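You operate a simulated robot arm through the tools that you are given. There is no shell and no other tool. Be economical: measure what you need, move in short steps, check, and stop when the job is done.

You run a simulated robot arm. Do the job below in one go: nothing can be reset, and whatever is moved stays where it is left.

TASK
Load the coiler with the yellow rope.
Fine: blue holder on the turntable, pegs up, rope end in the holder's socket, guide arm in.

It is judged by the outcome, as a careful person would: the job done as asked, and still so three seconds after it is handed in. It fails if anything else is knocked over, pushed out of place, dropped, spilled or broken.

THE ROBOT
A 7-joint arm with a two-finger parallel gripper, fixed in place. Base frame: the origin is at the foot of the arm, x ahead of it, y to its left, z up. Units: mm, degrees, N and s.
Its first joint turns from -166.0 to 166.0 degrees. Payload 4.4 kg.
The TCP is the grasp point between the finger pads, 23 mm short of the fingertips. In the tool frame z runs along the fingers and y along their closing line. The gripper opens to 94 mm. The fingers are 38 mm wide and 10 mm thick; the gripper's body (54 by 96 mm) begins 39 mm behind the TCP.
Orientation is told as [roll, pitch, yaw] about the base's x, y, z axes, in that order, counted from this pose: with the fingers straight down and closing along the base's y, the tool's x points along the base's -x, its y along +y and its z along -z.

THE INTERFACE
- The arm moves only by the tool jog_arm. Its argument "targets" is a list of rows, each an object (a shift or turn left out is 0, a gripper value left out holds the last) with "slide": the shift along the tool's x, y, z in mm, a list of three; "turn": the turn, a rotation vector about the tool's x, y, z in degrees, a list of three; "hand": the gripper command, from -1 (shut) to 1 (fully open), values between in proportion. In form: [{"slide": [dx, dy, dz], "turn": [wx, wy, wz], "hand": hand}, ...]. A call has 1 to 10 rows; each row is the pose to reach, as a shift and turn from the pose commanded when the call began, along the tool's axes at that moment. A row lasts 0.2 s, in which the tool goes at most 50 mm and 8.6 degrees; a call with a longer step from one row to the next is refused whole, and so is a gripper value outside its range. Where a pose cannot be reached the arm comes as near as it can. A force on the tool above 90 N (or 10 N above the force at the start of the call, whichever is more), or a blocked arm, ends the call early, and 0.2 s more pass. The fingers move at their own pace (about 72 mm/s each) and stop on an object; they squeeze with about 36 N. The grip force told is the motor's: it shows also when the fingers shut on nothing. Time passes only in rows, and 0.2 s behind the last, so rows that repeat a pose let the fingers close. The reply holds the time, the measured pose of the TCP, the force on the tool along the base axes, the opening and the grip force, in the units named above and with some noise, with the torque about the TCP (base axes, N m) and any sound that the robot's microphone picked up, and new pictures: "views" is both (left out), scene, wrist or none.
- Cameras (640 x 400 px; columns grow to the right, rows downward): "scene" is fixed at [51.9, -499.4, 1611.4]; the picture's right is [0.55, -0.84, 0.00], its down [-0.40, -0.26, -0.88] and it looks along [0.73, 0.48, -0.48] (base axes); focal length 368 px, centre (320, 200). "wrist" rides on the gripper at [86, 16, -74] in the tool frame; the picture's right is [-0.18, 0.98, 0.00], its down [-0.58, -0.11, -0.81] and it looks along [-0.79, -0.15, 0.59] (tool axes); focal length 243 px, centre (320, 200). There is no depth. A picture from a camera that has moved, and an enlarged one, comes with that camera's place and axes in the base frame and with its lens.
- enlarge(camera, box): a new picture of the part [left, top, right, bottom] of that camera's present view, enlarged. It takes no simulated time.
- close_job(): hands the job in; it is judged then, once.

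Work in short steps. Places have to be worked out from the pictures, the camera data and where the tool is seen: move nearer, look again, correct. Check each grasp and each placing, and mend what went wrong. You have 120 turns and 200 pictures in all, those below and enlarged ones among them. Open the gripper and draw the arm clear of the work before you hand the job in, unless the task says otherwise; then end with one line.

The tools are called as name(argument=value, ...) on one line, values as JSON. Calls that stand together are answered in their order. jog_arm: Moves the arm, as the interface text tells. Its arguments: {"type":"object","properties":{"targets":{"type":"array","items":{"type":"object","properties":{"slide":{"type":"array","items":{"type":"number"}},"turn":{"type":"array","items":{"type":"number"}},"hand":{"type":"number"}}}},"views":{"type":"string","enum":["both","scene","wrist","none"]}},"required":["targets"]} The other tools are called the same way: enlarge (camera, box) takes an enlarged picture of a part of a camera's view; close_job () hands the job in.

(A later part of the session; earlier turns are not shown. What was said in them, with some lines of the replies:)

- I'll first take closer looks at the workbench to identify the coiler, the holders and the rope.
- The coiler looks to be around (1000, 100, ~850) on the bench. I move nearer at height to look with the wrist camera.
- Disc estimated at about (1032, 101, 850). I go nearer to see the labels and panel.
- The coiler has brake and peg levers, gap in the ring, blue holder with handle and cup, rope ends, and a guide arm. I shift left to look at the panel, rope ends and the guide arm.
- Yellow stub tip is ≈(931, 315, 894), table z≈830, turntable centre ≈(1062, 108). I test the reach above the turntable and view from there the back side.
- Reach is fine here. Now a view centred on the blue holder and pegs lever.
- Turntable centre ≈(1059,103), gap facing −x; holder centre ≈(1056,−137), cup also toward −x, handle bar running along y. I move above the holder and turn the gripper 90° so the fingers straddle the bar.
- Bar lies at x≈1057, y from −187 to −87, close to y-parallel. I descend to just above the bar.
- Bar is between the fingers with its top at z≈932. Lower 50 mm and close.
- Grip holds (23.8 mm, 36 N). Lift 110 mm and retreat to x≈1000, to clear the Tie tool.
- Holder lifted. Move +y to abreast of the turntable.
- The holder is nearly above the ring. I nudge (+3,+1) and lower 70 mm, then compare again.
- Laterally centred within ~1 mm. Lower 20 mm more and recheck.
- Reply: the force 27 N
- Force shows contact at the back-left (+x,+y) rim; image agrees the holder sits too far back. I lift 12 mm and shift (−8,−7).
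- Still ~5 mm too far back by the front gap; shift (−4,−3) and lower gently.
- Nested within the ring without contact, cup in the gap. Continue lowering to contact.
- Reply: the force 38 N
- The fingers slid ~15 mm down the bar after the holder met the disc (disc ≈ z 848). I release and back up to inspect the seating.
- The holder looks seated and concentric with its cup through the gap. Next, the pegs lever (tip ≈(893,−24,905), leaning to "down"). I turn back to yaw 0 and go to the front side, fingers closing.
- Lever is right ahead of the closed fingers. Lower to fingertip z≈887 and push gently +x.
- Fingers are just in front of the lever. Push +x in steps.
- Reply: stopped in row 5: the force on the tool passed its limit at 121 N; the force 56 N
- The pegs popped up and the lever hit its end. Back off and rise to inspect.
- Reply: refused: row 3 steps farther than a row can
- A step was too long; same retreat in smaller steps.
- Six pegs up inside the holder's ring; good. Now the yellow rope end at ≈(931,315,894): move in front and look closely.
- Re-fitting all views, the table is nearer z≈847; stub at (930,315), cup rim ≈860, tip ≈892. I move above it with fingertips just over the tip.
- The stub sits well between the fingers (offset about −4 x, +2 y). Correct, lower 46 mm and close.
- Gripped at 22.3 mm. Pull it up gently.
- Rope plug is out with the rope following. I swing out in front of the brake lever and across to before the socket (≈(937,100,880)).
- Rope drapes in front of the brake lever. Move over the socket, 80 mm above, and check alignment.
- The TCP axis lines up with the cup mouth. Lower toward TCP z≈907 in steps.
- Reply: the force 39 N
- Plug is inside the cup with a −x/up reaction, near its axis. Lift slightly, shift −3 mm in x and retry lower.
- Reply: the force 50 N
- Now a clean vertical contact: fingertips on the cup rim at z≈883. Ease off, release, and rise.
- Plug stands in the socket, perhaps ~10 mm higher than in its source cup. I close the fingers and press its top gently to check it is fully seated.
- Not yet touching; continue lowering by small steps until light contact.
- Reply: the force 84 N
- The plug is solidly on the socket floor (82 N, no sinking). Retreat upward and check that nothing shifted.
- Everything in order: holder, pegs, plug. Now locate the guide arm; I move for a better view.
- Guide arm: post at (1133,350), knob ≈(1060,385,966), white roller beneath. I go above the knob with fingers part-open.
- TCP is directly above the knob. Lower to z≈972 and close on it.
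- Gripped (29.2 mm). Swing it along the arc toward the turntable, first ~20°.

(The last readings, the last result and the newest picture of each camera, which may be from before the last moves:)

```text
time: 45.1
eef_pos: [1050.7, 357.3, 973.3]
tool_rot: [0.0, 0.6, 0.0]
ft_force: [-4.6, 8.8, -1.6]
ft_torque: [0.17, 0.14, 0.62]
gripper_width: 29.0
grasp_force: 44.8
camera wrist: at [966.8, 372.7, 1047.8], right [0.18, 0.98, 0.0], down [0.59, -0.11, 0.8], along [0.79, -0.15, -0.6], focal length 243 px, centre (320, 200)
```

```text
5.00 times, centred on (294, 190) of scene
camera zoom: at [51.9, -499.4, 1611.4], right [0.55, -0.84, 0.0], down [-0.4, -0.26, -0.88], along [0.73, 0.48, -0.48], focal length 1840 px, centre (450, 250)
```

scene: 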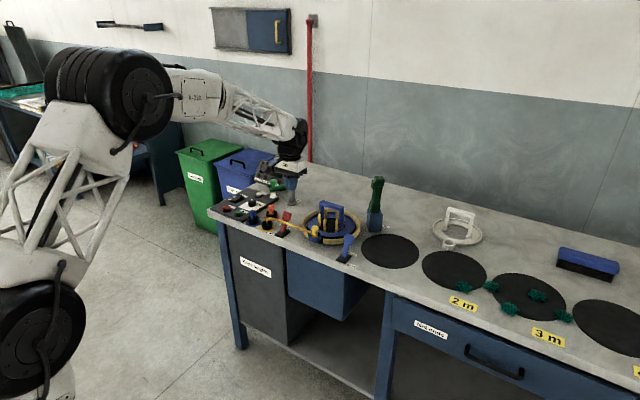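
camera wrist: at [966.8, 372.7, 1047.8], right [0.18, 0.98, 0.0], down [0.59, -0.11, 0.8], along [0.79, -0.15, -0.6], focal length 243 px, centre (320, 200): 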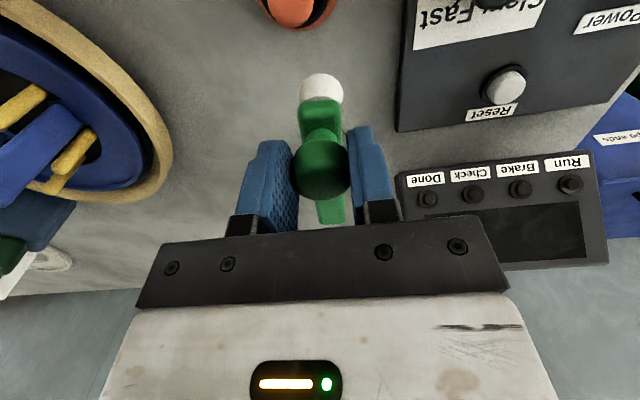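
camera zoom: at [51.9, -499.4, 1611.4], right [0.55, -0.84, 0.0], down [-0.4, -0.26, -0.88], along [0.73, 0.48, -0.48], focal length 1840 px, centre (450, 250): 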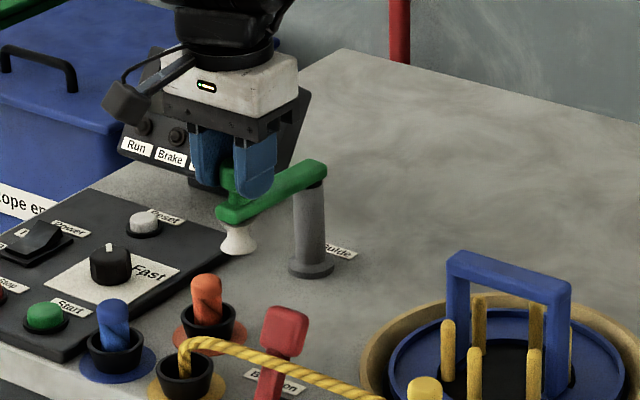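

Arm swings freely. Continue along the arc to ~215°.

jog_arm(targets=[{"slide": [0, -7.2, 0]}, {"slide": [0, -14.4, 0]}, {"slide": [-1, -21.5, 0]}, {"slide": [-2.5, -28.6, 0]}, {"slide": [-4.7, -35.5, 0]}, {"slide": [-7.5, -42.2, 0]}, {"slide": [-10.9, -48.6, 0]}, {"slide": [-14.7, -54.7, 0]}], views="wrist")

enlarge(camera="scene", box=[230, 160, 358, 240])

```text
time: 46.9
eef_pos: [1066.2, 302.7, 971.8]
tool_rot: [0.0, 0.5, 0.0]
ft_force: [-1.3, 5.0, 7.4]
ft_torque: [0.08, 0.04, 0.4]
gripper_width: 29.0
grasp_force: 45.3
camera wrist: at [982.0, 317.7, 1047.9], right [0.18, 0.98, 0.0], down [0.59, -0.11, 0.8], along [0.79, -0.15, -0.6], focal length 243 px, centre (320, 200)
```

wrist: 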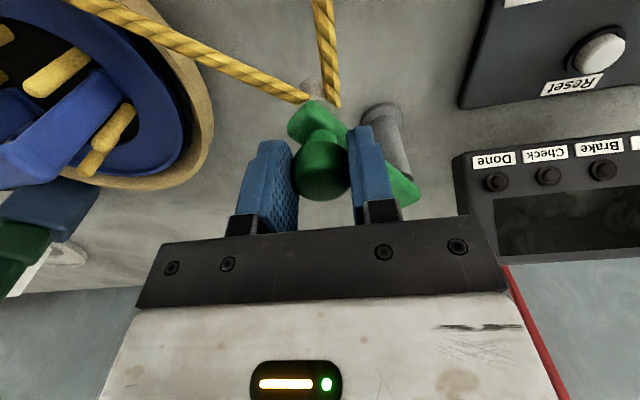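

```text
5.00 times, centred on (294, 200) of scene
camera zoom: at [51.9, -499.4, 1611.4], right [0.55, -0.84, 0.0], down [-0.4, -0.26, -0.88], along [0.73, 0.48, -0.48], focal length 1840 px, centre (450, 200)
```

zoom: 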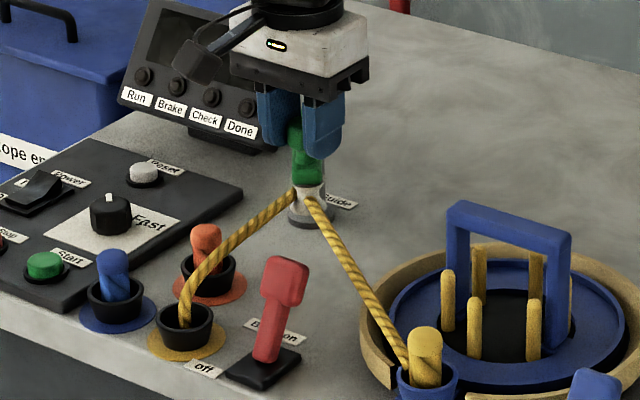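

The rope is now led through the guide's roller, so the arm is acting as "in". I continue gently to find its stop.

jog_arm(targets=[{"slide": [-4.5, -5.7, 0]}, {"slide": [-9.3, -11, 0]}, {"slide": [-14.6, -15.9, 0]}, {"slide": [-20.3, -20.3, 0]}], views="wrist")

enlarge(camera="scene", box=[230, 160, 358, 240])

```text
time: 47.9
eef_pos: [1082.9, 290.8, 972.2]
tool_rot: [0.2, 0.5, 0.3]
ft_force: [-6.9, 18.7, 0.4]
ft_torque: [0.33, 0.46, 0.11]
gripper_width: 29.0
grasp_force: 44.9
stopped in row 4: the force on the tool passed its limit at 109 N (the readings are from after the stop); the commanded pose is now the measured one
camera wrist: at [999.5, 306.1, 1047.0], right [0.18, 0.98, 0.0], down [0.59, -0.11, 0.8], along [0.79, -0.14, -0.6], focal length 243 px, centre (320, 200)
```

wrist: 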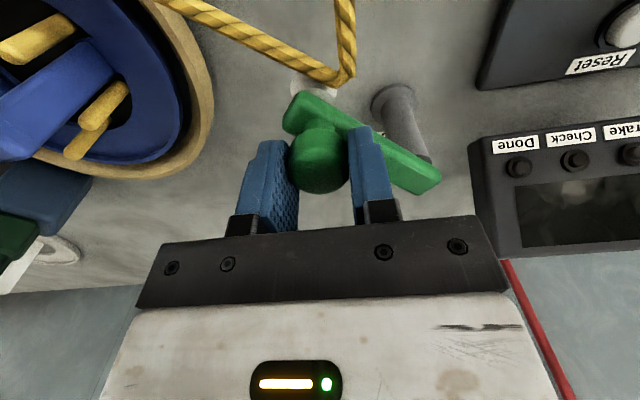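

```text
5.00 times, centred on (294, 200) of scene
camera zoom: at [51.9, -499.4, 1611.4], right [0.55, -0.84, 0.0], down [-0.4, -0.26, -0.88], along [0.73, 0.48, -0.48], focal length 1840 px, centre (450, 200)
```

zoom: 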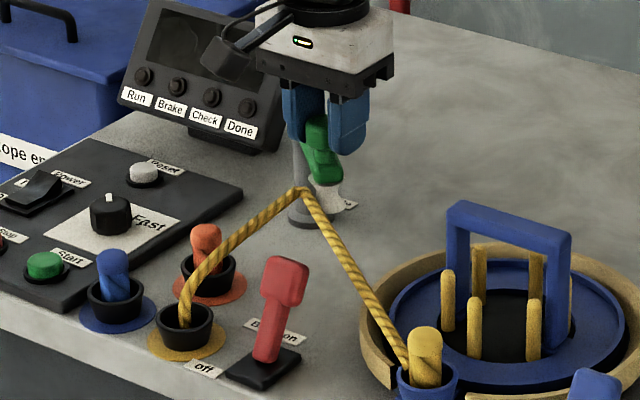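

Stop reached (arm fully in). Release the knob and rise clear.

jog_arm(targets=[{"slide": [0, 0, 0], "hand": -0.2}, {"slide": [0, 0, 0], "hand": 0.2}, {"slide": [0, 0, 0], "hand": 0.3}, {"slide": [0, 0, -30]}, {"slide": [0, 0, -75]}, {"slide": [0, 0, -120]}, {"slide": [45, 0, -135]}, {"slide": [90, 0, -140]}, {"slide": [135, 0, -140]}, {"slide": [180, 0, -140]}], views="both")

enlarge(camera="scene", box=[230, 160, 390, 260])

enlarge(camera="wrist", box=[120, 30, 440, 230])

```text
time: 50.1
eef_pos: [906.8, 286.7, 1111.8]
tool_rot: [0.2, 0.7, 0.3]
ft_force: [0.3, 0.0, 0.4]
ft_torque: [-0.02, -0.03, -0.05]
gripper_width: 60.9
grasp_force: 0.0
camera wrist: at [822.0, 303.1, 1187.4], right [0.18, 0.98, 0.0], down [0.59, -0.11, 0.8], along [0.79, -0.14, -0.6], focal length 243 px, centre (320, 200)
```

scene: 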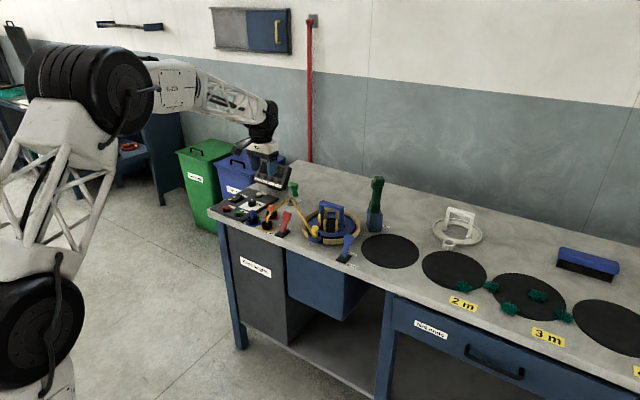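
wrist: 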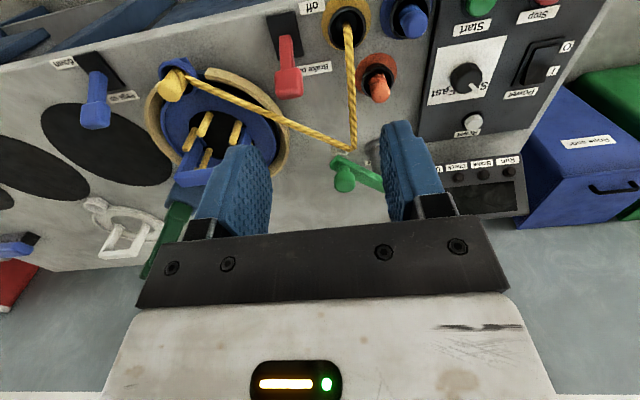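

```text
4.00 times, centred on (310, 210) of scene
camera zoom: at [51.9, -499.4, 1611.4], right [0.55, -0.84, 0.0], down [-0.4, -0.26, -0.88], along [0.73, 0.48, -0.48], focal length 1472 px, centre (360, 160)
```

zoom: 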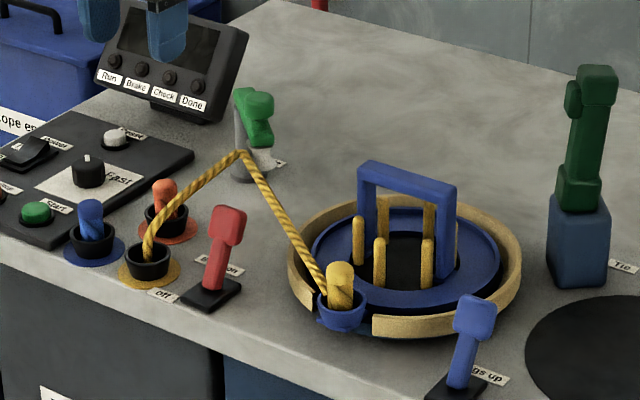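

```text
2.00 times, centred on (280, 130) of wrist
camera zoom: at [822.0, 303.1, 1187.4], right [0.18, 0.98, 0.0], down [0.59, -0.11, 0.8], along [0.79, -0.14, -0.6], focal length 485 px, centre (400, 340)
```

zoom: 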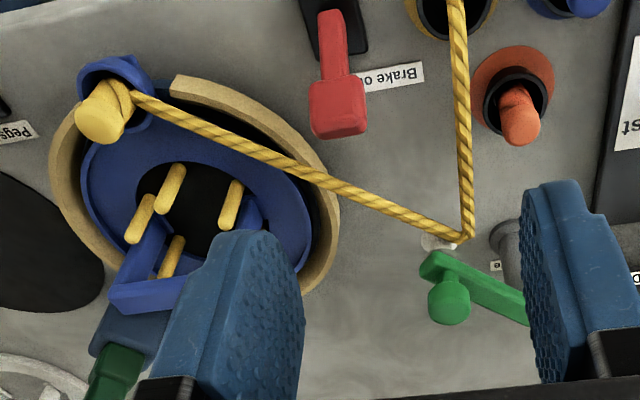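

Holder seated with pegs up, rope plug in the socket and the guide arm in with the rope led round it. The gripper is open and clear and nothing else has moved, so I hand the job in.

close_job()

```text
The job is handed in.
```

I loaded the coiler with the yellow rope and handed the job in: the blue holder is on the turntable, the pegs are up, the rope end is in the holder's socket, and the guide arm is in.
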